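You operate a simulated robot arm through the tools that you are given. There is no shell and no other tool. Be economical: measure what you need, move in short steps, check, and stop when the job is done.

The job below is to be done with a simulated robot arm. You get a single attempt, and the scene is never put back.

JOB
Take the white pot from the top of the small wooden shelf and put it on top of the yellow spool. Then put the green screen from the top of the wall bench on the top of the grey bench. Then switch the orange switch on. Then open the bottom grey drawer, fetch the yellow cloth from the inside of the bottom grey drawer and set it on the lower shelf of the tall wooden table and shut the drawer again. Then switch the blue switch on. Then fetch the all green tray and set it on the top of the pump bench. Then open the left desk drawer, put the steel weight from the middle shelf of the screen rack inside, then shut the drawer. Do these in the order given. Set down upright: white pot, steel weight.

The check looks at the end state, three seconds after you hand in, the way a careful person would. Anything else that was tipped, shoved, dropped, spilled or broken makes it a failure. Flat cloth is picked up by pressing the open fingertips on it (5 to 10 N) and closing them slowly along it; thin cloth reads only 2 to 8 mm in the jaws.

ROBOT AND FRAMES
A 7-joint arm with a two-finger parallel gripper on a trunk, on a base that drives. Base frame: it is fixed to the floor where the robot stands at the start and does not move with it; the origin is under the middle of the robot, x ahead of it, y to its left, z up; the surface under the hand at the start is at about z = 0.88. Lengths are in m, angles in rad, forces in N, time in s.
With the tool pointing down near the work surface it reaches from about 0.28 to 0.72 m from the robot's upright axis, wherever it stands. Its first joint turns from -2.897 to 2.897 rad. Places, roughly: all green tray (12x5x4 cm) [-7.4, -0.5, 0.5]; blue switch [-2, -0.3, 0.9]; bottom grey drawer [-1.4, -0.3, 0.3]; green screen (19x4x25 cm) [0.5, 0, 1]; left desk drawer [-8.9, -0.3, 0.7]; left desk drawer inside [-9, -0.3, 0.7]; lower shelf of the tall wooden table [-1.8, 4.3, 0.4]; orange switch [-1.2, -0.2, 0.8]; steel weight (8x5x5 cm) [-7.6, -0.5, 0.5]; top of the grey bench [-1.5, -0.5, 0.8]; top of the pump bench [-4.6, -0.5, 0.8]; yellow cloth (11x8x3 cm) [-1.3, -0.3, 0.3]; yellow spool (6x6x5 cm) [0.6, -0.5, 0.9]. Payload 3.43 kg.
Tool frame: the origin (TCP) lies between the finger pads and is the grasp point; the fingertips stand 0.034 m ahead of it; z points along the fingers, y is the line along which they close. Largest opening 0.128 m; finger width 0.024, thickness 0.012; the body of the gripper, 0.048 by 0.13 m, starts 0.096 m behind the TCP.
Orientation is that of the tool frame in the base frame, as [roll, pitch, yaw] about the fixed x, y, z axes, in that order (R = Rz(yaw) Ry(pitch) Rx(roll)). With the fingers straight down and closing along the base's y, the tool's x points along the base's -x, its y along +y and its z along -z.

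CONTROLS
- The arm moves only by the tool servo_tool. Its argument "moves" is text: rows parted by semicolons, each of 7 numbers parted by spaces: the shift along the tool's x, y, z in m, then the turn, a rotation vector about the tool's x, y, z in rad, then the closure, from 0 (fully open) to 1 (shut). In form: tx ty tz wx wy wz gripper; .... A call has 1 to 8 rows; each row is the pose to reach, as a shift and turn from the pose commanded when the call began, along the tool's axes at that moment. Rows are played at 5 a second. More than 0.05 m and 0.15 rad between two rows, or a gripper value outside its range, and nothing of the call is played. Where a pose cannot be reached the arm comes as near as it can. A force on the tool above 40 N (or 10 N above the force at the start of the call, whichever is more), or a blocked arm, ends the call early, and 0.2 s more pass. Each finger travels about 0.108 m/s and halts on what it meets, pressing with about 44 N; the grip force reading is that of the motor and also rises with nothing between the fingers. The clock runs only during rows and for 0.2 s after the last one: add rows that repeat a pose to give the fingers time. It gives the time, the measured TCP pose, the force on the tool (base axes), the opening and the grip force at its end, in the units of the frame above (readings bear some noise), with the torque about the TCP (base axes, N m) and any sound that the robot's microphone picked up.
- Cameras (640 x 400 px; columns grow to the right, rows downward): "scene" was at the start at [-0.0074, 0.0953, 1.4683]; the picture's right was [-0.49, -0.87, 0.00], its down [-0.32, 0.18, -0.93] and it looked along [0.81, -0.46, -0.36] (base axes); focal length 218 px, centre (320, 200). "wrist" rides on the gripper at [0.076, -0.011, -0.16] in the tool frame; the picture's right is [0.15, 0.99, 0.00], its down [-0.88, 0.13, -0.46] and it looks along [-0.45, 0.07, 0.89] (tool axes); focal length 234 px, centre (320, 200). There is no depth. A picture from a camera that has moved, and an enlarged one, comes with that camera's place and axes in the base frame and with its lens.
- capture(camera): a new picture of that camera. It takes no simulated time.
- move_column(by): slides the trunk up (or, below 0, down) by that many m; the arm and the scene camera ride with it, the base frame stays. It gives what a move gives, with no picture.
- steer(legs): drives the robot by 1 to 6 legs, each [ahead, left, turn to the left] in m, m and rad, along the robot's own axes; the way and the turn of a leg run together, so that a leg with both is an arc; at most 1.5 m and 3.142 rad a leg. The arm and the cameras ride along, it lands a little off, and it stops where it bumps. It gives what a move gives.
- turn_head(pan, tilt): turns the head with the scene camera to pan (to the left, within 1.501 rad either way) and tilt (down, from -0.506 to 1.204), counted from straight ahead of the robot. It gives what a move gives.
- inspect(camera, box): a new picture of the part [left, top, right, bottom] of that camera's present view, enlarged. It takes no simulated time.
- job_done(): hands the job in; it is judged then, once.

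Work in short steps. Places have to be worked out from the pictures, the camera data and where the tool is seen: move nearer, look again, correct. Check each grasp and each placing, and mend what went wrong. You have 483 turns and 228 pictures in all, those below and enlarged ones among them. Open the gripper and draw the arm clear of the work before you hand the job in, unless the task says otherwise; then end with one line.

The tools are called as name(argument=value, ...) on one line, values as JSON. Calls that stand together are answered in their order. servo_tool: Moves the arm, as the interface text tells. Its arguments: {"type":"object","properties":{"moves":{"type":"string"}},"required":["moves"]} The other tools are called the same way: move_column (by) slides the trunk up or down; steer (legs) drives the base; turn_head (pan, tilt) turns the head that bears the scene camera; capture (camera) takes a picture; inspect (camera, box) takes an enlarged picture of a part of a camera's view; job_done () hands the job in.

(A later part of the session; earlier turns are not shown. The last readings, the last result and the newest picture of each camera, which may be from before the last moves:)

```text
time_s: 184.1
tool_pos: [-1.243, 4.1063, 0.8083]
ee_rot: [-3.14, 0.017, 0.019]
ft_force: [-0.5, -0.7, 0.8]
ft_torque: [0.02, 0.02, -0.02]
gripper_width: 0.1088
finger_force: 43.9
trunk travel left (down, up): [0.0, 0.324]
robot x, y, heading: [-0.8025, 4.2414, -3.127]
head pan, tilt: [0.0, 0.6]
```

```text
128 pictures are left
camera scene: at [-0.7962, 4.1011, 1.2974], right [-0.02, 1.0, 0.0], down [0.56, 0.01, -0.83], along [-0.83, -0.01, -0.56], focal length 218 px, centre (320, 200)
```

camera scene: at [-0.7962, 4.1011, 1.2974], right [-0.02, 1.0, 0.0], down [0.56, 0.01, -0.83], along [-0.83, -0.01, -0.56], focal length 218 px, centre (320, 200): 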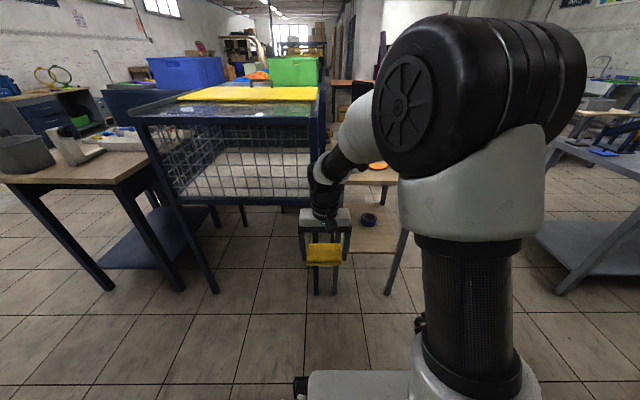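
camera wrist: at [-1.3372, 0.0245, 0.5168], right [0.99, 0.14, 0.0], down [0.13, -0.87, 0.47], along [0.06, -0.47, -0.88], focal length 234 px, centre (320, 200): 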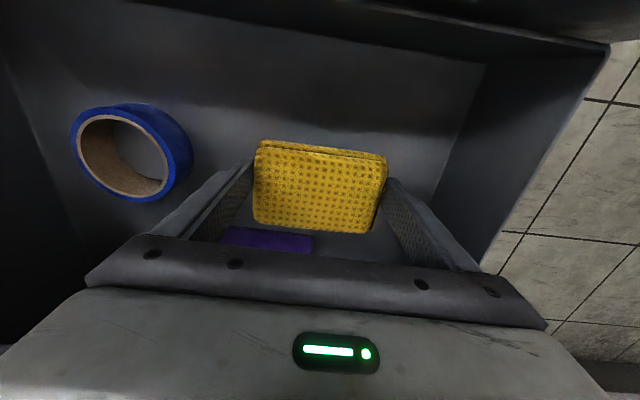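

Table is slightly to the right; sidestep right 0.3 and look again.

steer(legs=[[0, -0.3, 0]])

turn_head(pan=0.2, tilt=0.65)

capture(camera="scene")

capture(camera="wrist")

```text
time_s: 187.6
tool_pos: [-1.2488, 4.4031, 0.8069]
ee_rot: [-3.14, 0.015, 0.021]
ft_force: [0.1, 0.6, -0.3]
ft_torque: [0.0, -0.01, 0.0]
gripper_width: 0.1087
finger_force: 44.1
trunk travel left (down, up): [0.0, 0.324]
robot x, y, heading: [-0.8069, 4.5441, -3.124]
head pan, tilt: [0.0, 0.6]
```

```text
time_s: 188.3
tool_pos: [-1.2481, 4.4026, 0.8088]
ee_rot: [-3.14, 0.015, 0.022]
ft_force: [0.1, -0.9, -1.0]
ft_torque: [0.03, -0.01, 0.0]
gripper_width: 0.1088
finger_force: 44.0
trunk travel left (down, up): [0.0, 0.324]
robot x, y, heading: [-0.8037, 4.539, -3.124]
head pan, tilt: [0.201, 0.649]
```

```text
127 pictures are left
camera scene: at [-0.7971, 4.3825, 1.2931], right [-0.22, 0.98, 0.0], down [0.59, 0.13, -0.8], along [-0.78, -0.17, -0.6], focal length 218 px, centre (320, 200)
```

scene: 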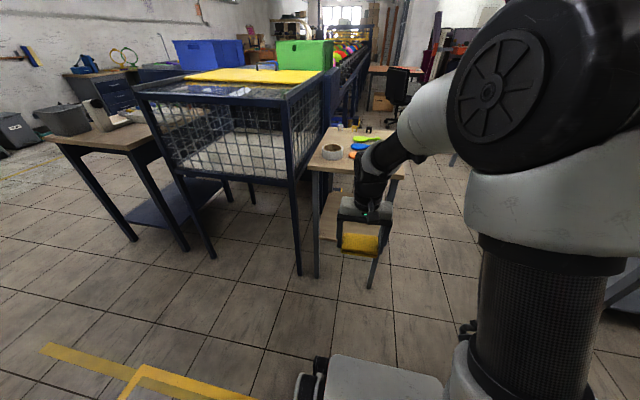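

```text
126 pictures are left
camera wrist: at [-1.17, 4.4143, 0.966], right [0.17, -0.99, 0.0], down [-0.87, -0.15, 0.47], along [-0.46, -0.08, -0.88], focal length 234 px, centre (320, 200)
```

wrist: 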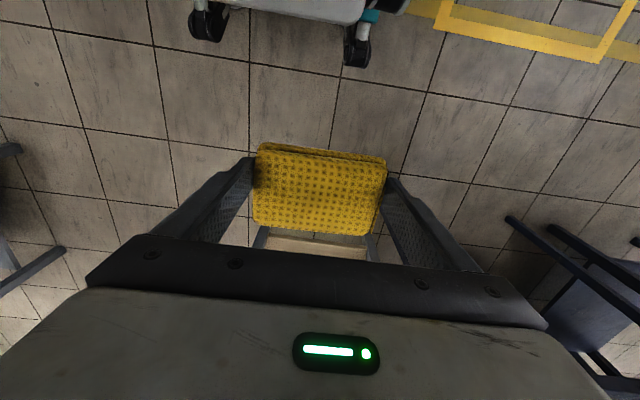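

Zoom to see the lower shelf.

inspect(camera="scene", box=[290, 120, 430, 300])

```text
2.22 times, centred on (360, 210) of scene
camera zoom: at [-0.7971, 4.3825, 1.2931], right [-0.22, 0.98, 0.0], down [0.59, 0.13, -0.8], along [-0.78, -0.17, -0.6], focal length 485 px, centre (231, 178)
```

zoom: 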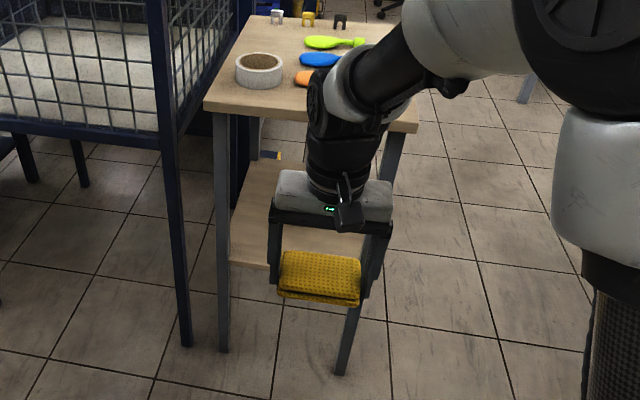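

Shelf z≈0.39, near edge x≈−1.62, y 4.2–4.53; table top underside ≈0.8. Lower and tilt the hand in front of the table first.

servo_tool(moves="-0.016 0.005 0.037 0 -0.08 0 0.45; -0.032 0.01 0.074 0 -0.16 0 0.45; -0.048 0.015 0.111 0 -0.24 0 0.45; -0.064 0.02 0.148 0 -0.32 0 0.45; -0.08 0.025 0.185 0 -0.4 0 0.45; -0.096 0.03 0.222 0 -0.48 0 0.45; -0.112 0.03 0.26 0 -0.56 0 0.45; -0.128 0.03 0.3 0 -0.6 0 0.45")

capture(camera="scene")

capture(camera="wrist")

```text
time_s: 190.1
tool_pos: [-1.3803, 4.3725, 0.5117]
ee_rot: [-3.138, 0.619, 0.02]
ft_force: [1.0, 0.3, -0.2]
ft_torque: [-0.01, -0.01, 0.02]
gripper_width: 0.1089
finger_force: 43.6
trunk travel left (down, up): [0.0, 0.324]
robot x, y, heading: [-0.8039, 4.5344, -3.127]
head pan, tilt: [0.201, 0.649]
```

```text
124 pictures are left
camera scene: at [-0.7968, 4.3826, 1.2932], right [-0.22, 0.98, 0.0], down [0.59, 0.13, -0.8], along [-0.78, -0.17, -0.6], focal length 218 px, centre (320, 200)
```

scene: 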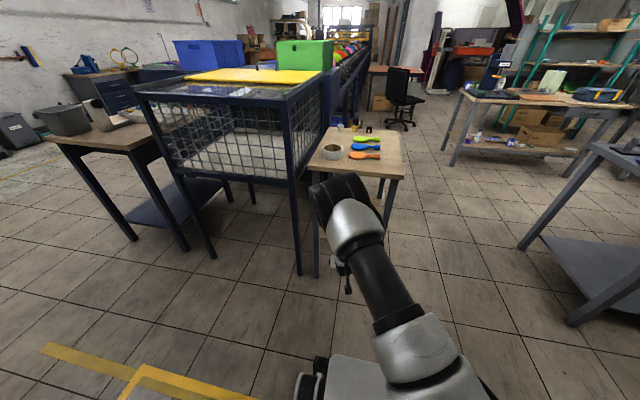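

```text
123 pictures are left
camera wrist: at [-1.2266, 4.3848, 0.5966], right [0.14, -0.99, -0.09], down [-0.45, -0.14, 0.88], along [-0.88, -0.08, -0.46], focal length 234 px, centre (320, 200)
```

wrist: 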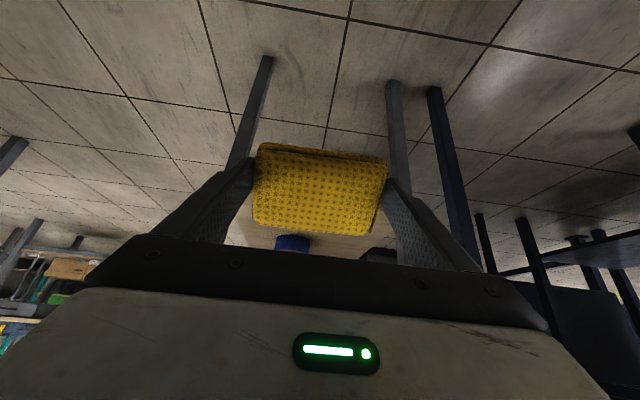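

Blue roll sits at ≈(−1.86, 4.39) on the shelf. I'll place the cloth at x≈−1.72; tilt slightly more and drive ahead 0.25.

servo_tool(moves="0 0 0 0 -0.12 0 0.45; 0 0 0 0 -0.23 0 0.45; 0 0 0 0 -0.23 0 0.45")

steer(legs=[[0.23, 0, 0]])

capture(camera="scene")

capture(camera="wrist")

```text
time_s: 190.9
tool_pos: [-1.38, 4.3716, 0.5099]
ee_rot: [-3.14, 0.848, 0.023]
ft_force: [-0.6, 1.0, -0.8]
ft_torque: [0.0, -0.02, -0.02]
gripper_width: 0.1089
finger_force: 44.1
trunk travel left (down, up): [0.0, 0.324]
robot x, y, heading: [-0.804, 4.5401, -3.126]
head pan, tilt: [0.201, 0.649]
```

```text
time_s: 192.6
tool_pos: [-1.6113, 4.3677, 0.5109]
ee_rot: [-3.139, 0.846, 0.022]
ft_force: [0.3, -0.7, -0.4]
ft_torque: [-0.02, 0.0, 0.01]
gripper_width: 0.1087
finger_force: 43.7
trunk travel left (down, up): [0.0, 0.324]
robot x, y, heading: [-1.0387, 4.5352, -3.125]
head pan, tilt: [0.201, 0.649]
```

```text
122 pictures are left
camera scene: at [-1.0284, 4.3785, 1.2931], right [-0.22, 0.98, 0.0], down [0.59, 0.13, -0.8], along [-0.78, -0.17, -0.6], focal length 218 px, centre (320, 200)
```

scene: 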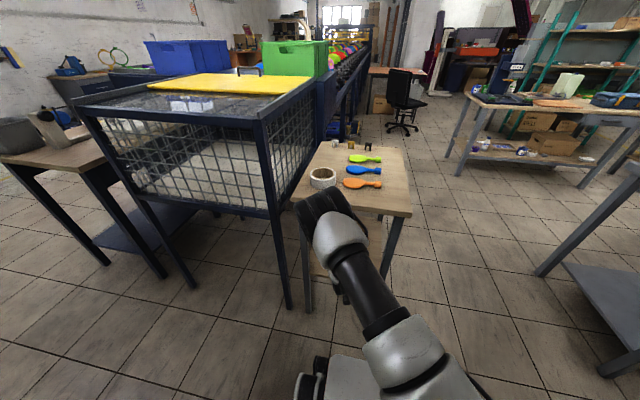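

```text
121 pictures are left
camera wrist: at [-1.4419, 4.3801, 0.5591], right [0.12, -0.99, -0.11], down [-0.24, -0.14, 0.96], along [-0.96, -0.09, -0.25], focal length 234 px, centre (320, 200)
```

wrist: 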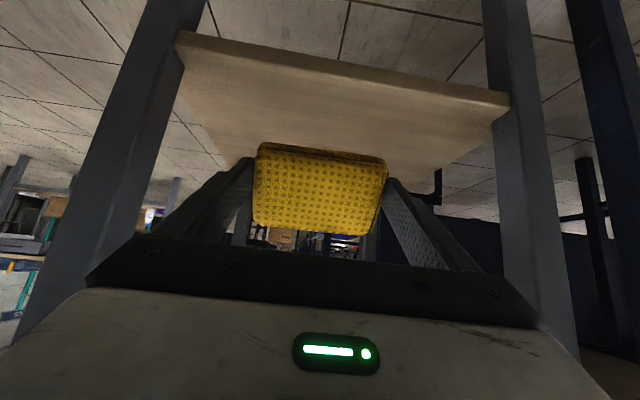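

Check clearance between the wrist joint and the table top.

inspect(camera="scene", box=[270, 140, 430, 320])

```text
2.22 times, centred on (350, 230) of scene
camera zoom: at [-1.0284, 4.3785, 1.2931], right [-0.22, 0.98, 0.0], down [0.59, 0.13, -0.8], along [-0.78, -0.17, -0.6], focal length 485 px, centre (253, 133)
```

zoom: 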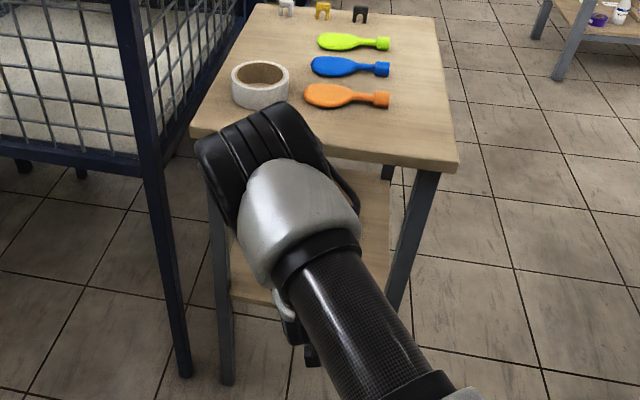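

Elbow clears the table edge by ~6 cm; a 4.5 cm drive keeps it clear and puts the cloth fully over the shelf.

steer(legs=[[0.045, 0, 0]])

inspect(camera="scene", box=[270, 140, 430, 320])

capture(camera="wrist")

```text
time_s: 193.5
tool_pos: [-1.657, 4.3663, 0.5109]
ee_rot: [-3.14, 0.845, 0.023]
ft_force: [-0.4, 0.2, -0.1]
ft_torque: [-0.02, -0.06, 0.0]
gripper_width: 0.1087
finger_force: 43.6
trunk travel left (down, up): [0.0, 0.324]
robot x, y, heading: [-1.0825, 4.5353, -3.126]
head pan, tilt: [0.201, 0.649]
```

```text
2.22 times, centred on (350, 230) of scene
camera zoom: at [-1.0732, 4.3777, 1.2931], right [-0.22, 0.98, 0.0], down [0.59, 0.13, -0.8], along [-0.78, -0.17, -0.6], focal length 485 px, centre (253, 133)
```

zoom: 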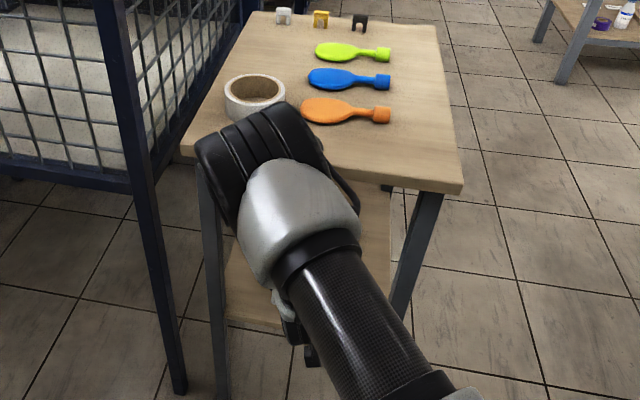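

```text
118 pictures are left
camera wrist: at [-1.4866, 4.3792, 0.5591], right [0.12, -0.99, -0.11], down [-0.24, -0.14, 0.96], along [-0.96, -0.09, -0.25], focal length 234 px, centre (320, 200)
```

wrist: 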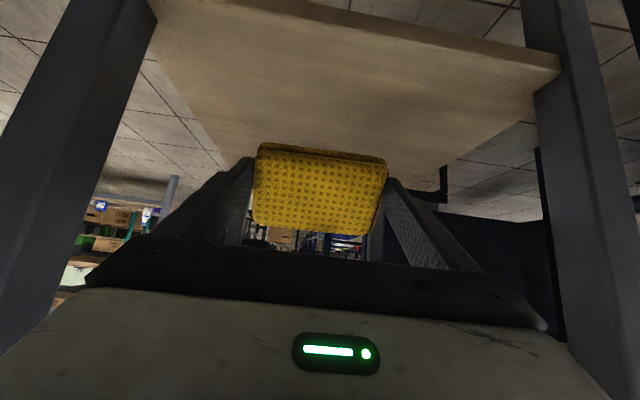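

Now lower vertically ~4.5 cm.

servo_tool(moves="0.011 0 0.01 0 0 0 0.45; 0.022 0 0.02 0 0 0 0.45; 0.033 0 0.03 0 0 0 0.45; 0.033 0 0.03 0 0 0 0.45")

inspect(camera="scene", box=[270, 140, 430, 320])

inspect(camera="wrist", box=[200, 80, 440, 250])

```text
time_s: 194.5
tool_pos: [-1.6588, 4.3659, 0.4669]
ee_rot: [-3.14, 0.845, 0.024]
ft_force: [0.0, -0.8, -1.0]
ft_torque: [0.0, -0.02, 0.01]
gripper_width: 0.1086
finger_force: 44.0
trunk travel left (down, up): [0.0, 0.324]
robot x, y, heading: [-1.0811, 4.5364, -3.131]
head pan, tilt: [0.201, 0.649]
```

```text
2.22 times, centred on (350, 230) of scene
camera zoom: at [-1.0732, 4.3777, 1.2931], right [-0.22, 0.98, 0.0], down [0.59, 0.13, -0.8], along [-0.78, -0.17, -0.6], focal length 485 px, centre (253, 133)
```

zoom: 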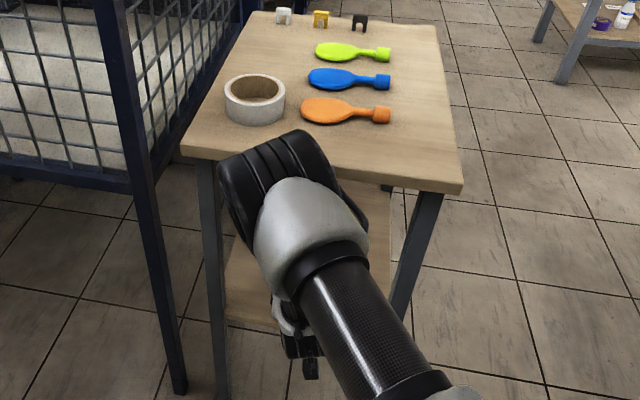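

```text
2.35 times, centred on (320, 165) of wrist
camera zoom: at [-1.489, 4.3794, 0.5152], right [0.12, -0.99, -0.11], down [-0.24, -0.14, 0.96], along [-0.96, -0.09, -0.25], focal length 551 px, centre (320, 282)
```

zoom: 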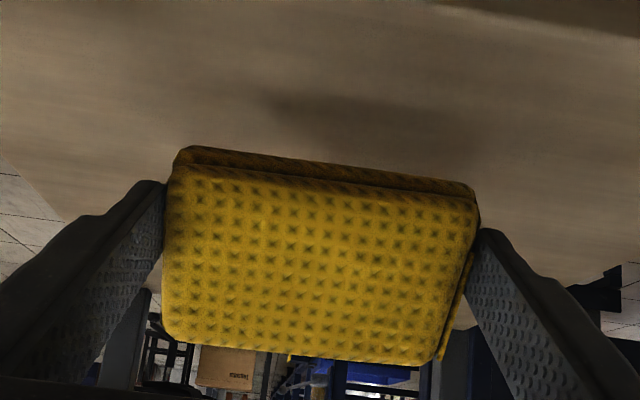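

Lower further in small steps until contact.

servo_tool(moves="0.006 0 0.005 0 0 0 0.45; 0.011 0 0.01 0 0 0 0.45; 0.011 0 0.01 0 0 0 0.45")

servo_tool(moves="0.003 0 0.0026 0 0 0 0.45; 0.006 0 0.0052 0 0 0 0.45; 0.006 0 0.0052 0 0 0 0.45")

inspect(camera="wrist", box=[200, 80, 440, 250])

```text
time_s: 195.3
tool_pos: [-1.6584, 4.3653, 0.4512]
ee_rot: [-3.139, 0.846, 0.023]
ft_force: [-0.1, 0.6, 0.3]
ft_torque: [-0.02, -0.01, -0.03]
gripper_width: 0.1083
finger_force: 44.2
trunk travel left (down, up): [0.0, 0.324]
robot x, y, heading: [-1.0806, 4.5333, -3.125]
head pan, tilt: [0.201, 0.649]
```

```text
time_s: 196.1
tool_pos: [-1.6578, 4.3664, 0.443]
ee_rot: [-3.14, 0.846, 0.023]
ft_force: [-0.2, 0.2, 0.4]
ft_torque: [-0.01, -0.03, -0.01]
gripper_width: 0.1085
finger_force: 44.0
trunk travel left (down, up): [0.0, 0.324]
robot x, y, heading: [-1.0813, 4.5332, -3.124]
head pan, tilt: [0.201, 0.649]
```

```text
2.35 times, centred on (320, 165) of wrist
camera zoom: at [-1.4874, 4.379, 0.4919], right [0.12, -0.99, -0.11], down [-0.24, -0.14, 0.96], along [-0.96, -0.09, -0.25], focal length 551 px, centre (320, 282)
```

zoom: 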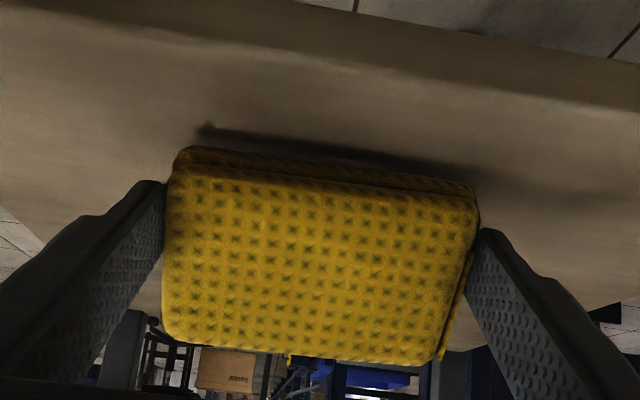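

Gap ≈1 cm by shadow. Lower until contact.

servo_tool(moves="0.003 0 0.0026 0 0 0 0.45; 0.006 0 0.0052 0 0 0 0.45; 0.006 0 0.0052 0 0 0 0.45")

inspect(camera="wrist", box=[200, 80, 440, 250])

```text
time_s: 196.7
tool_pos: [-1.66, 4.3644, 0.4422]
ee_rot: [3.141, 0.859, 0.022]
ft_force: [5.2, 0.5, 16.1]
ft_torque: [0.13, 0.0, 0.0]
gripper_width: 0.1086
finger_force: 44.2
trunk travel left (down, up): [0.0, 0.324]
robot x, y, heading: [-1.0801, 4.5349, -3.127]
head pan, tilt: [0.201, 0.649]
stopped in row 2: the force on the tool passed its limit at 46 N (the readings are from after the stop); the commanded pose is now the measured one
```

```text
2.35 times, centred on (320, 165) of wrist
camera zoom: at [-1.49, 4.3786, 0.488], right [0.12, -0.99, -0.11], down [-0.23, -0.14, 0.96], along [-0.97, -0.09, -0.24], focal length 551 px, centre (320, 282)
```

zoom: 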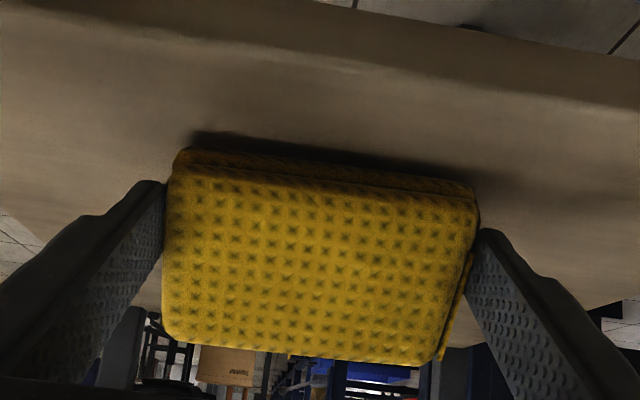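

Cloth edge touches the shelf. Ease up 2 mm and open slowly.

servo_tool(moves="-0.0015 0 -0.0013 0 0 0 0.45; -0.0015 0 -0.0013 0 0 0 0.1; -0.0015 0 -0.0013 0 0 0 0; -0.0015 0 -0.0013 0 0 0 0; -0.0015 0 -0.0013 0 0 0 0")

capture(camera="wrist")

```text
time_s: 197.9
tool_pos: [-1.658, 4.3657, 0.4414]
ee_rot: [-3.141, 0.851, 0.023]
ft_force: [0.1, -0.5, 0.2]
ft_torque: [-0.02, 0.01, 0.01]
gripper_width: 0.1278
finger_force: 0.0
trunk travel left (down, up): [0.0, 0.324]
robot x, y, heading: [-1.083, 4.5363, -3.128]
head pan, tilt: [0.201, 0.649]
```

```text
113 pictures are left
camera wrist: at [-1.4887, 4.3788, 0.4882], right [0.12, -0.99, -0.11], down [-0.23, -0.14, 0.96], along [-0.96, -0.09, -0.25], focal length 234 px, centre (320, 200)
```

wrist: 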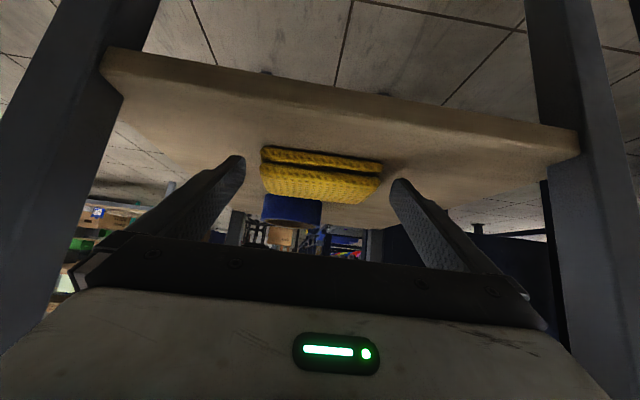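

Cloth fell flat on the shelf. Withdraw along the tool axis, then drive back.

servo_tool(moves="0 0 -0.02 0 0 0 0; 0 0 -0.04 0 0 0 0; 0 0 -0.05 0 0 0 0")

steer(legs=[[-0.3, 0, 0]])

capture(camera="wrist")

```text
time_s: 198.7
tool_pos: [-1.6213, 4.3656, 0.4743]
ee_rot: [-3.139, 0.851, 0.024]
ft_force: [-0.2, -1.3, 0.4]
ft_torque: [0.01, 0.01, -0.03]
gripper_width: 0.128
finger_force: 0.0
trunk travel left (down, up): [0.0, 0.324]
robot x, y, heading: [-1.0821, 4.5321, -3.125]
head pan, tilt: [0.201, 0.649]
```

```text
time_s: 200.7
tool_pos: [-1.3255, 4.371, 0.4744]
ee_rot: [-3.141, 0.853, 0.022]
ft_force: [-0.5, -0.3, -0.5]
ft_torque: [0.0, -0.04, 0.0]
gripper_width: 0.128
finger_force: 0.0
trunk travel left (down, up): [0.0, 0.324]
robot x, y, heading: [-0.7864, 4.5381, -3.127]
head pan, tilt: [0.201, 0.649]
```

```text
112 pictures are left
camera wrist: at [-1.1553, 4.3843, 0.5213], right [0.12, -0.99, -0.11], down [-0.23, -0.14, 0.96], along [-0.97, -0.09, -0.25], focal length 234 px, centre (320, 200)
```

wrist: 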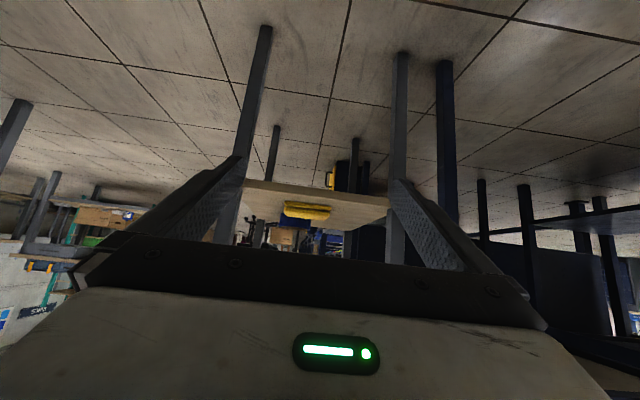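

Cloth placed. Drive back: turn to face −y, go down the aisle.

steer(legs=[[0, 0, 1.565], [1.5, 0, 0], [1.5, 0, 0], [0.5, 0, 0]])

turn_head(pan=-0.5, tilt=0.5)

capture(camera="scene")

```text
time_s: 221.6
tool_pos: [-0.5964, 0.4987, 0.4746]
ee_rot: [-3.139, 0.851, 1.604]
ft_force: [0.2, -0.1, -0.2]
ft_torque: [-0.01, -0.02, 0.02]
gripper_width: 0.1279
finger_force: 0.1
trunk travel left (down, up): [0.0, 0.324]
robot x, y, heading: [-0.7756, 1.037, -1.541]
head pan, tilt: [0.201, 0.649]
```

```text
time_s: 222.7
tool_pos: [-0.5964, 0.4975, 0.4751]
ee_rot: [-3.139, 0.853, 1.606]
ft_force: [-1.1, -0.5, -0.2]
ft_torque: [0.03, 0.0, -0.01]
gripper_width: 0.1279
finger_force: 0.1
trunk travel left (down, up): [0.0, 0.324]
robot x, y, heading: [-0.7692, 1.0369, -1.542]
head pan, tilt: [-0.499, 0.499]
```

```text
111 pictures are left
camera scene: at [-0.6721, 1.0496, 1.3065], right [-0.89, 0.45, 0.0], down [0.22, 0.43, -0.88], along [-0.4, -0.78, -0.48], focal length 218 px, centre (320, 200)
```

scene: 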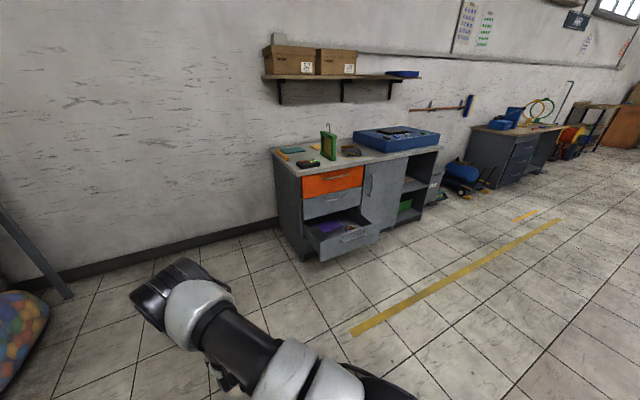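

Sidestep right 0.8 and square up with the drawer.

steer(legs=[[0, 0, -0.03], [0, -0.8, 0]])

turn_head(pan=0.1, tilt=0.7)

capture(camera="scene")

capture(camera="wrist")

```text
time_s: 231.3
tool_pos: [-1.4175, 0.4911, 0.4753]
ee_rot: [-3.141, 0.853, 1.587]
ft_force: [-0.6, -1.1, -0.3]
ft_torque: [-0.03, 0.0, 0.0]
gripper_width: 0.1282
finger_force: 0.1
trunk travel left (down, up): [0.0, 0.324]
robot x, y, heading: [-1.5801, 1.0348, -1.562]
head pan, tilt: [-0.499, 0.499]
```

```text
time_s: 232.3
tool_pos: [-1.418, 0.4918, 0.4749]
ee_rot: [-3.14, 0.852, 1.586]
ft_force: [0.1, 0.4, 0.0]
ft_torque: [0.02, 0.0, 0.0]
gripper_width: 0.1282
finger_force: 0.0
trunk travel left (down, up): [0.0, 0.324]
robot x, y, heading: [-1.583, 1.0325, -1.561]
head pan, tilt: [0.099, 0.7]
```

```text
110 pictures are left
camera scene: at [-1.4327, 1.0404, 1.2888], right [-0.99, -0.11, 0.0], down [-0.07, 0.64, -0.77], along [0.08, -0.76, -0.64], focal length 218 px, centre (320, 200)
```

scene: 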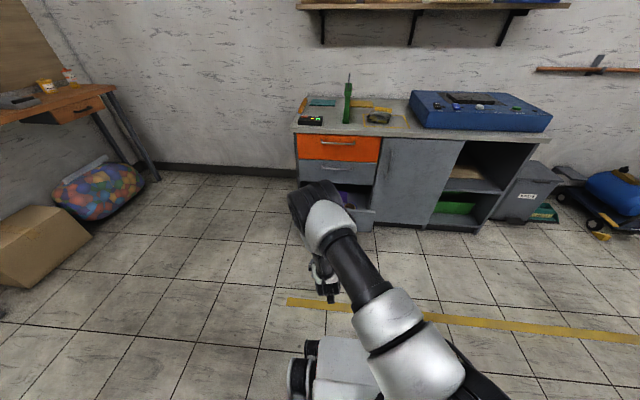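

```text
109 pictures are left
camera wrist: at [-1.4318, 0.6599, 0.5213], right [0.99, 0.11, -0.11], down [0.13, -0.24, 0.96], along [0.08, -0.97, -0.25], focal length 234 px, centre (320, 200)
```

wrist: 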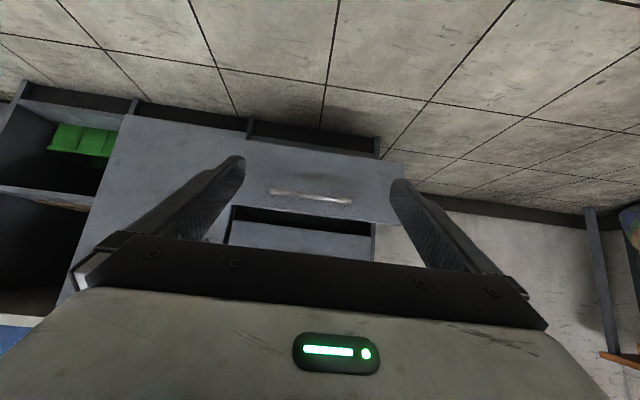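

Drawer face spans z≈0.21–0.415, handle z≈0.376, centre x≈−1.41. Close the fingers, level the tool and lower to z≈0.335 to push the face below the handle.

servo_tool(moves="0.007 0 0.03 0 -0.08 0 0.5; 0.014 0 0.06 0 -0.16 0 1; 0.02 0 0.09 0 -0.24 0 1; 0.027 0 0.12 0 -0.32 0 1; 0.034 0 0.145 0 -0.4 0 1; 0.0396 0 0.1674 0 -0.46 0 1; 0.0396 0 0.1674 0 -0.46 0 1")

capture(camera="wrist")

```text
time_s: 233.9
tool_pos: [-1.4183, 0.3875, 0.3392]
ee_rot: [-3.138, 1.314, 1.588]
ft_force: [-0.2, 0.0, -0.1]
ft_torque: [0.0, -0.02, 0.0]
gripper_width: 0.0
finger_force: 32.9
out of reach, approached as far as the arm can: row 6, 7
trunk travel left (down, up): [0.0, 0.324]
robot x, y, heading: [-1.5831, 1.033, -1.56]
head pan, tilt: [0.099, 0.7]
```

```text
108 pictures are left
camera wrist: at [-1.4311, 0.5599, 0.3059], right [0.99, 0.05, -0.14], down [0.13, 0.22, 0.97], along [0.08, -0.97, 0.21], focal length 234 px, centre (320, 200)
```

wrist: 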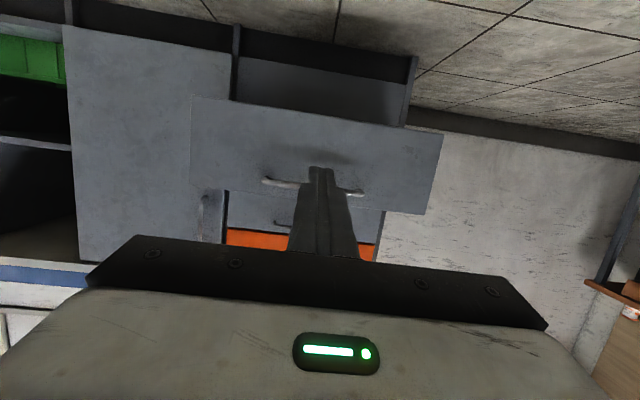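

Fist is aimed just below the handle. Drive ahead 0.24 to near contact, then push.

steer(legs=[[0.24, 0, 0]])

capture(camera="wrist")

```text
time_s: 235.7
tool_pos: [-1.4149, 0.1449, 0.3396]
ee_rot: [-3.138, 1.314, 1.586]
ft_force: [-0.9, -0.1, -0.4]
ft_torque: [0.0, -0.03, 0.0]
gripper_width: 0.0
finger_force: 32.3
trunk travel left (down, up): [0.0, 0.324]
robot x, y, heading: [-1.5811, 0.7888, -1.562]
head pan, tilt: [0.099, 0.7]
```

```text
107 pictures are left
camera wrist: at [-1.4292, 0.3169, 0.3061], right [0.99, 0.05, -0.14], down [0.13, 0.22, 0.97], along [0.08, -0.97, 0.21], focal length 234 px, centre (320, 200)
```

wrist: 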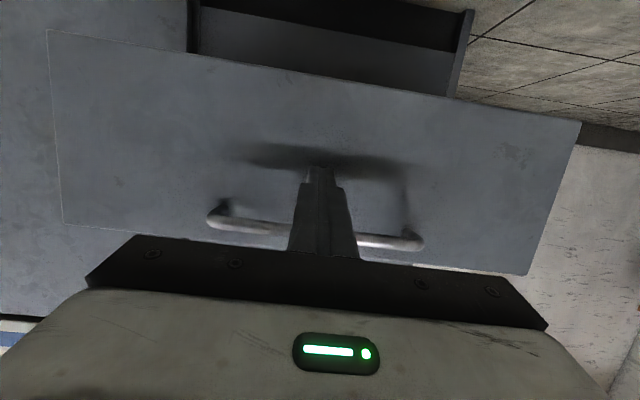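

Aligned. Push by driving ahead 0.25.

steer(legs=[[0.12, 0, 0], [0.12, 0, 0]])

capture(camera="wrist")

```text
time_s: 237.8
tool_pos: [-1.4131, -0.0949, 0.3409]
ee_rot: [-3.139, 1.313, 1.587]
ft_force: [-0.3, -0.6, 0.2]
ft_torque: [0.01, 0.03, 0.0]
gripper_width: 0.0001
finger_force: 32.7
trunk travel left (down, up): [0.0, 0.324]
robot x, y, heading: [-1.579, 0.5456, -1.562]
head pan, tilt: [0.099, 0.7]
```

```text
106 pictures are left
camera wrist: at [-1.4264, 0.0771, 0.3061], right [0.99, 0.05, -0.14], down [0.13, 0.22, 0.97], along [0.08, -0.97, 0.21], focal length 234 px, centre (320, 200)
```

wrist: 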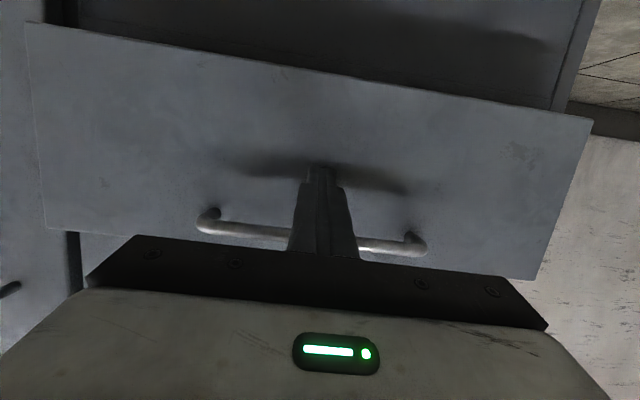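

Finish with arm pushing in small steps.

servo_tool(moves="-0.004 0 0.0145 0 0 0 1; -0.0076 0 0.029 0 0 0 1; -0.0102 0 0.0387 0 0 0 1; -0.0115 0 0.0435 0 0 0 1; -0.0128 0 0.0484 0 0 0 1; -0.0128 0 0.0484 0 0 0 1")

inspect(camera="scene", box=[240, 150, 460, 320])

```text
time_s: 239.0
tool_pos: [-1.402, -0.1335, 0.3533]
ee_rot: [-3.134, 1.3, 1.604]
ft_force: [-0.3, 3.1, -0.2]
ft_torque: [0.02, 0.08, 0.03]
gripper_width: 0.0001
finger_force: 32.8
out of reach, approached as far as the arm can: row 1, 2, 3, 4, 5, 6
trunk travel left (down, up): [0.0, 0.324]
robot x, y, heading: [-1.5787, 0.5446, -1.564]
head pan, tilt: [0.099, 0.7]
stopped in row 6: the force on the tool passed its limit at 95 N (the readings are from after the stop); the commanded pose is now the measured one
```

```text
2.35 times, centred on (350, 235) of scene
camera zoom: at [-1.428, 0.558, 1.2886], right [-0.99, -0.11, 0.0], down [-0.07, 0.64, -0.76], along [0.08, -0.76, -0.64], focal length 513 px, centre (249, 118)
```

zoom: 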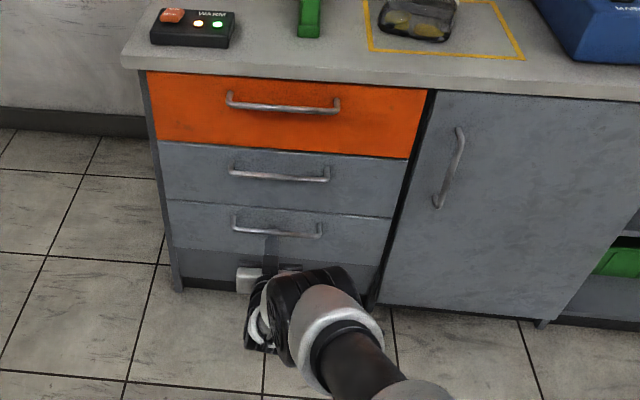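

Drawer is shut. Drive back and raise the hand, turning it down for the blue switch.

steer(legs=[[-0.3, 0, 0]])

servo_tool(moves="-0.04 0 0 0 0.1 0 1; -0.08 0 0 0 0.2 0 1; -0.12 0 -0.01 0 0.32 0 1; -0.16 0 -0.02 0 0.44 0 1; -0.2 0 -0.03 0 0.56 0 1; -0.24 0 -0.04 0 0.68 0 1; -0.28 0 -0.05 0 0.8 0 1; -0.32 0 -0.06 0 0.92 0 1")

servo_tool(moves="-0.01 -0.02 -0.04 0 0.1 0 1; -0.02 -0.04 -0.08 0 0.22 0 1; -0.03 -0.06 -0.12 0 0.34 0 1; -0.03 -0.08 -0.16 0 0.38 0 1; -0.03 -0.1 -0.2 0 0.38 0 1; -0.03 -0.13 -0.23 0 0.38 0 1")

```text
time_s: 241.1
tool_pos: [-1.4071, 0.1662, 0.3534]
ee_rot: [-3.134, 1.302, 1.605]
ft_force: [0.1, 0.5, -0.5]
ft_torque: [0.0, 0.02, -0.01]
gripper_width: 0.0002
finger_force: 33.2
trunk travel left (down, up): [0.0, 0.324]
robot x, y, heading: [-1.5816, 0.8463, -1.561]
head pan, tilt: [0.099, 0.7]
```

```text
time_s: 242.8
tool_pos: [-1.4077, 0.1382, 0.6771]
ee_rot: [-3.137, 0.381, 1.596]
ft_force: [0.1, -0.2, -0.3]
ft_torque: [-0.03, 0.0, -0.01]
gripper_width: 0.0001
finger_force: 33.0
trunk travel left (down, up): [0.0, 0.324]
robot x, y, heading: [-1.5822, 0.8521, -1.563]
head pan, tilt: [0.099, 0.7]
```

```text
time_s: 244.2
tool_pos: [-1.5359, 0.193, 0.902]
ee_rot: [-3.139, 0.0, 1.596]
ft_force: [-0.5, -0.4, 0.0]
ft_torque: [0.0, 0.01, 0.0]
gripper_width: 0.0001
finger_force: 32.7
trunk travel left (down, up): [0.0, 0.324]
robot x, y, heading: [-1.5818, 0.8485, -1.563]
head pan, tilt: [0.099, 0.7]
```

Raise the trunk 0.2, sidestep right 0.42 to the blue panel, and look.

move_column(by=0.2)

steer(legs=[[0, -0.42, 0], [0.3, 0, 0]])

turn_head(pan=0.0, tilt=0.7)

capture(camera="scene")

capture(camera="wrist")

```text
time_s: 246.4
tool_pos: [-1.5353, 0.1912, 1.1017]
ee_rot: [-3.141, 0.002, 1.596]
ft_force: [0.1, 0.0, -0.8]
ft_torque: [-0.01, -0.01, 0.0]
gripper_width: 0.0
finger_force: 33.3
trunk travel left (down, up): [-0.2, 0.124]
robot x, y, heading: [-1.5811, 0.849, -1.557]
head pan, tilt: [0.099, 0.7]
```

```text
time_s: 252.7
tool_pos: [-1.9578, -0.1087, 1.1024]
ee_rot: [-3.139, 0.001, 1.592]
ft_force: [-0.7, -0.7, -0.4]
ft_torque: [-0.01, 0.01, 0.0]
gripper_width: 0.0
finger_force: 33.3
trunk travel left (down, up): [-0.2, 0.124]
robot x, y, heading: [-1.9983, 0.5534, -1.565]
head pan, tilt: [0.099, 0.7]
```

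```text
time_s: 253.3
tool_pos: [-1.9603, -0.1089, 1.1023]
ee_rot: [-3.141, 0.003, 1.593]
ft_force: [0.2, 0.0, 0.1]
ft_torque: [-0.02, 0.05, -0.02]
gripper_width: 0.0
finger_force: 33.1
trunk travel left (down, up): [-0.2, 0.124]
robot x, y, heading: [-2.0014, 0.5532, -1.563]
head pan, tilt: [0.0, 0.7]
```

```text
104 pictures are left
camera scene: at [-1.8604, 0.5569, 1.4888], right [-1.0, -0.01, 0.0], down [-0.01, 0.64, -0.76], along [0.01, -0.76, -0.64], focal length 218 px, centre (320, 200)
```

scene: 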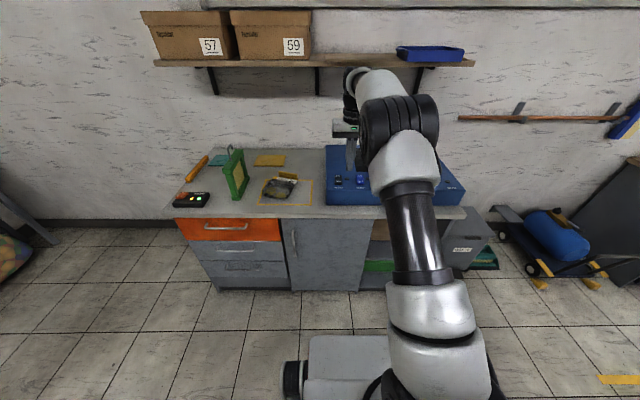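

```text
103 pictures are left
camera wrist: at [-1.9713, -0.0337, 1.2601], right [0.99, 0.17, 0.0], down [0.15, -0.88, 0.46], along [0.07, -0.45, -0.89], focal length 234 px, centre (320, 200)
```

wrist: 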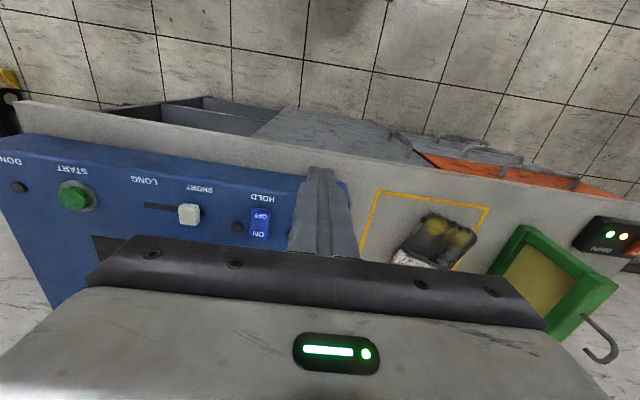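

The blue HOLD switch is at ≈(−2.045, −0.31, ~0.89). Shift the hand left out of the way... first get a zoomed view from both cameras.

inspect(camera="scene", box=[320, 135, 400, 210])

inspect(camera="wrist", box=[160, 160, 340, 270])

```text
5.33 times, centred on (360, 172) of scene
camera zoom: at [-1.8604, 0.5569, 1.4888], right [-1.0, -0.01, 0.0], down [-0.01, 0.64, -0.76], along [0.01, -0.76, -0.64], focal length 1163 px, centre (107, 347)
```

zoom: 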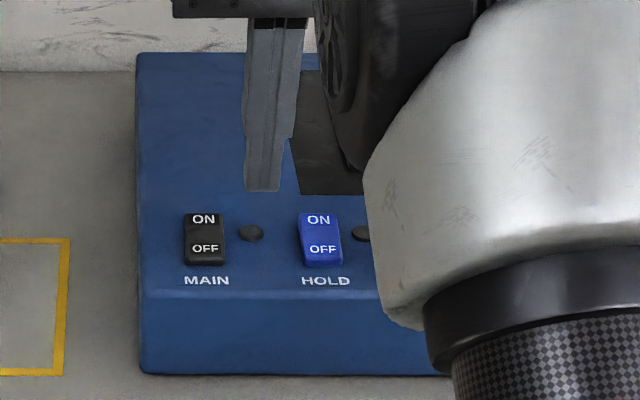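

```text
3.56 times, centred on (250, 215) of wrist
camera zoom: at [-1.9713, -0.0337, 1.2601], right [0.99, 0.17, 0.0], down [0.15, -0.88, 0.46], along [0.07, -0.45, -0.89], focal length 833 px, centre (569, 147)
```

zoom: 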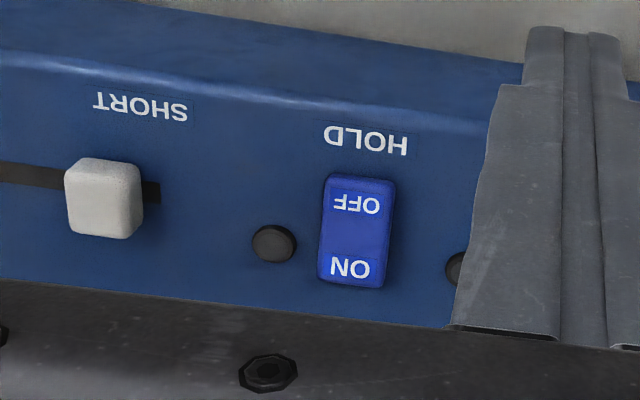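

ON end ≈ (−2.036, −0.287, 0.926). Move above to TCP z≈1.0.

servo_tool(moves="-0.035 -0.016 0 0 0 0 1; -0.07 -0.032 0 0 0 0 1; -0.105 -0.048 0.02 0 0 0 1; -0.14 -0.064 0.045 0 0 0 1; -0.176 -0.08 0.07 0 0 0 1; -0.176 -0.08 0.1 0 0 0 1; -0.176 -0.08 0.1 0 0 0 1")

inspect(camera="scene", box=[320, 135, 400, 210])

inspect(camera="wrist", box=[240, 60, 420, 170])

```text
time_s: 254.9
tool_pos: [-2.0035, -0.1735, 1.0055]
ee_rot: [-3.14, 0.003, 1.591]
ft_force: [0.2, -0.5, 0.9]
ft_torque: [0.02, 0.02, -0.02]
gripper_width: 0.0
finger_force: 32.9
out of reach, approached as far as the arm can: row 2, 3, 4, 5, 6, 7
trunk travel left (down, up): [-0.2, 0.124]
robot x, y, heading: [-2.0027, 0.5517, -1.566]
head pan, tilt: [0.0, 0.7]
```

```text
5.33 times, centred on (360, 172) of scene
camera zoom: at [-1.8603, 0.5569, 1.4887], right [-1.0, -0.01, 0.0], down [-0.01, 0.64, -0.76], along [0.01, -0.76, -0.64], focal length 1163 px, centre (107, 347)
```

zoom: 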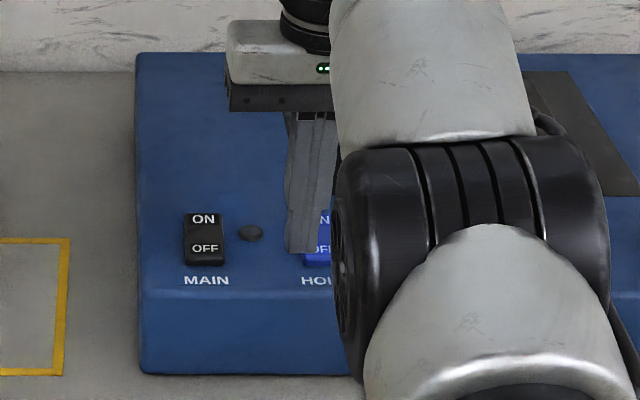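

```text
3.56 times, centred on (330, 115) of wrist
camera zoom: at [-2.0156, -0.0994, 1.1632], right [0.99, 0.17, 0.0], down [0.15, -0.88, 0.46], along [0.07, -0.45, -0.89], focal length 833 px, centre (284, 502)
```

zoom: 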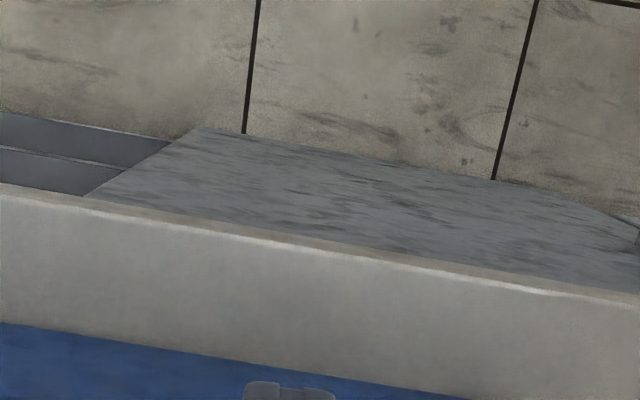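

Reach limit (0.72 m). Lift 5 cm, drive ahead 0.15, and correct.

servo_tool(moves="0 0 -0.04 0 0 0 1; 0.02 0 -0.06 0 0 0 1")

steer(legs=[[0.15, 0, 0]])

```text
time_s: 255.5
tool_pos: [-2.0025, -0.1573, 1.0664]
ee_rot: [-3.139, 0.0, 1.592]
ft_force: [-0.3, -0.2, -0.6]
ft_torque: [-0.01, 0.03, -0.01]
gripper_width: 0.0002
finger_force: 33.1
out of reach, approached as far as the arm can: row 1, 2
trunk travel left (down, up): [-0.2, 0.124]
robot x, y, heading: [-2.0024, 0.5532, -1.562]
head pan, tilt: [0.0, 0.7]
```

```text
time_s: 256.9
tool_pos: [-2.0019, -0.3078, 1.0656]
ee_rot: [-3.141, 0.0, 1.59]
ft_force: [0.0, 0.4, -0.3]
ft_torque: [-0.01, 0.02, -0.01]
gripper_width: 0.0001
finger_force: 33.4
trunk travel left (down, up): [-0.2, 0.124]
robot x, y, heading: [-2.0013, 0.4008, -1.565]
head pan, tilt: [0.0, 0.7]
```

Shift to x −2.036, y −0.287 and see where it lands.

servo_tool(moves="0.01 -0.017 0 0 0 0 1; 0.02 -0.034 0 0 0 0 1; 0.02 -0.034 0 0 0 0 1")

inspect(camera="scene", box=[320, 145, 420, 220])

inspect(camera="wrist", box=[220, 80, 420, 200])

```text
time_s: 257.7
tool_pos: [-2.0363, -0.306, 1.0711]
ee_rot: [-3.139, -0.001, 1.592]
ft_force: [0.1, -0.4, 0.8]
ft_torque: [0.0, 0.03, 0.02]
gripper_width: 0.0001
finger_force: 33.4
out of reach, approached as far as the arm can: row 1, 2, 3
trunk travel left (down, up): [-0.2, 0.124]
robot x, y, heading: [-2.001, 0.3969, -1.561]
head pan, tilt: [0.0, 0.7]
```

```text
5.33 times, centred on (370, 182) of scene
camera zoom: at [-1.8593, 0.4066, 1.4888], right [-1.0, -0.01, 0.0], down [-0.01, 0.64, -0.76], along [0.01, -0.76, -0.64], focal length 1163 px, centre (53, 293)
```

zoom: 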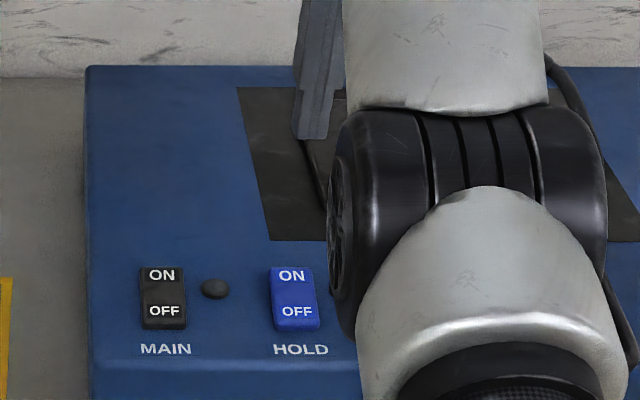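

```text
3.20 times, centred on (320, 140) of wrist
camera zoom: at [-2.0497, -0.232, 1.2298], right [0.99, 0.17, 0.0], down [0.15, -0.88, 0.45], along [0.07, -0.45, -0.89], focal length 749 px, centre (320, 392)
```

zoom: 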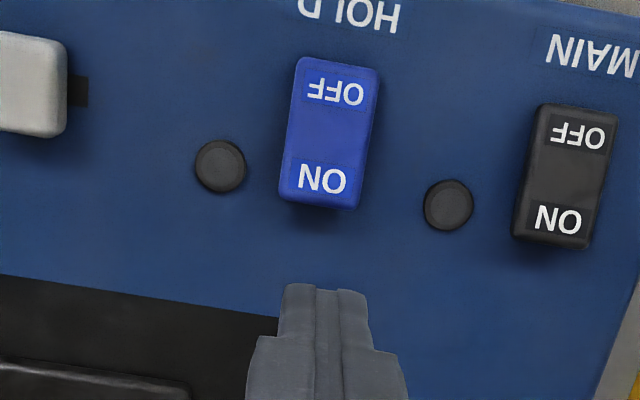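

Command a pull-back of 3 cm in y to get the commanded pose back in reach.

servo_tool(moves="0.03 0 0.01 0 0 0 1; 0.05 0 0.03 0 0 0 1; 0.05 0 0.03 0 0 0 1")

```text
time_s: 258.5
tool_pos: [-2.0403, -0.3101, 1.0575]
ee_rot: [-3.141, -0.001, 1.591]
ft_force: [-0.4, 0.6, 0.1]
ft_torque: [0.01, 0.0, -0.05]
gripper_width: 0.0
finger_force: 32.7
out of reach, approached as far as the arm can: row 1, 2, 3
trunk travel left (down, up): [-0.2, 0.124]
robot x, y, heading: [-2.001, 0.3994, -1.559]
head pan, tilt: [0.0, 0.7]
```

Accounting for the hidden command offset, correct to (−2.038, −0.292, 1.0).

servo_tool(moves="0.03 0.016 0.01 0 0 0 1; 0.054 0.032 0.03 0 0 0 1; 0.054 0.032 0.03 0 0 0 1")

inspect(camera="wrist", box=[220, 60, 420, 180])

```text
time_s: 259.3
tool_pos: [-2.0107, -0.3145, 1.0357]
ee_rot: [-3.14, -0.002, 1.59]
ft_force: [0.5, 0.7, 0.4]
ft_torque: [0.02, 0.03, -0.01]
gripper_width: 0.0001
finger_force: 33.3
out of reach, approached as far as the arm can: row 1, 2, 3
trunk travel left (down, up): [-0.2, 0.124]
robot x, y, heading: [-2.003, 0.3984, -1.559]
head pan, tilt: [0.0, 0.7]
```

```text
3.20 times, centred on (320, 120) of wrist
camera zoom: at [-2.0228, -0.2416, 1.1942], right [0.99, 0.17, 0.0], down [0.15, -0.88, 0.45], along [0.07, -0.45, -0.89], focal length 749 px, centre (320, 456)
```

zoom: 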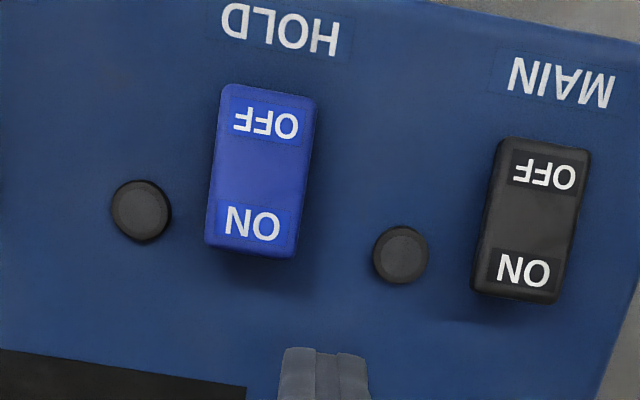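

Still beyond reach in y; retreat the command more (0.1) to resync.

servo_tool(moves="0.04 0 -0.01 0 0 0 1; 0.08 0 -0.01 0 0 0 1; 0.12 0 -0.01 0 0 0 1; 0.12 0 -0.01 0 0 0 1")

```text
time_s: 260.3
tool_pos: [-2.0127, -0.3074, 1.0663]
ee_rot: [-3.141, -0.002, 1.592]
ft_force: [-0.5, -0.5, -0.2]
ft_torque: [0.01, 0.0, -0.05]
gripper_width: 0.0
finger_force: 33.2
out of reach, approached as far as the arm can: row 1, 2, 3, 4
trunk travel left (down, up): [-0.2, 0.124]
robot x, y, heading: [-2.0042, 0.3957, -1.564]
head pan, tilt: [0.0, 0.7]
```

servo_tool(moves="0.04 0 0 0 0 0 1; 0.08 0 0 0 0 0 1; 0.12 0 0 0 0 0 1; 0.16 0 0 0 0 0 1; 0.16 0 0 0 0 0 1")

```text
time_s: 261.5
tool_pos: [-2.0181, -0.2966, 1.1023]
ee_rot: [-3.139, -0.002, 1.592]
ft_force: [0.3, -0.1, -0.2]
ft_torque: [0.02, -0.01, -0.03]
gripper_width: 0.0
finger_force: 33.1
out of reach, approached as far as the arm can: row 1, 2, 3, 4, 5
trunk travel left (down, up): [-0.2, 0.124]
robot x, y, heading: [-2.0018, 0.3991, -1.566]
head pan, tilt: [0.0, 0.7]
```

servo_tool(moves="0.04 0 0 0 0 0 1; 0.08 0 0 0 0 0 1; 0.12 0 0 0 0 0 1; 0.16 0 0 0 0 0 1; 0.2 0 0 0 0 0 1; 0.2 0 0 0 0 0 1")

```text
time_s: 262.9
tool_pos: [-2.0261, -0.2794, 1.1537]
ee_rot: [-3.14, -0.003, 1.593]
ft_force: [1.4, 1.1, -0.5]
ft_torque: [-0.01, 0.01, 0.0]
gripper_width: 0.0
finger_force: 32.8
out of reach, approached as far as the arm can: row 1, 2, 3, 4, 5, 6
trunk travel left (down, up): [-0.2, 0.124]
robot x, y, heading: [-2.0, 0.3984, -1.56]
head pan, tilt: [0.0, 0.7]
```

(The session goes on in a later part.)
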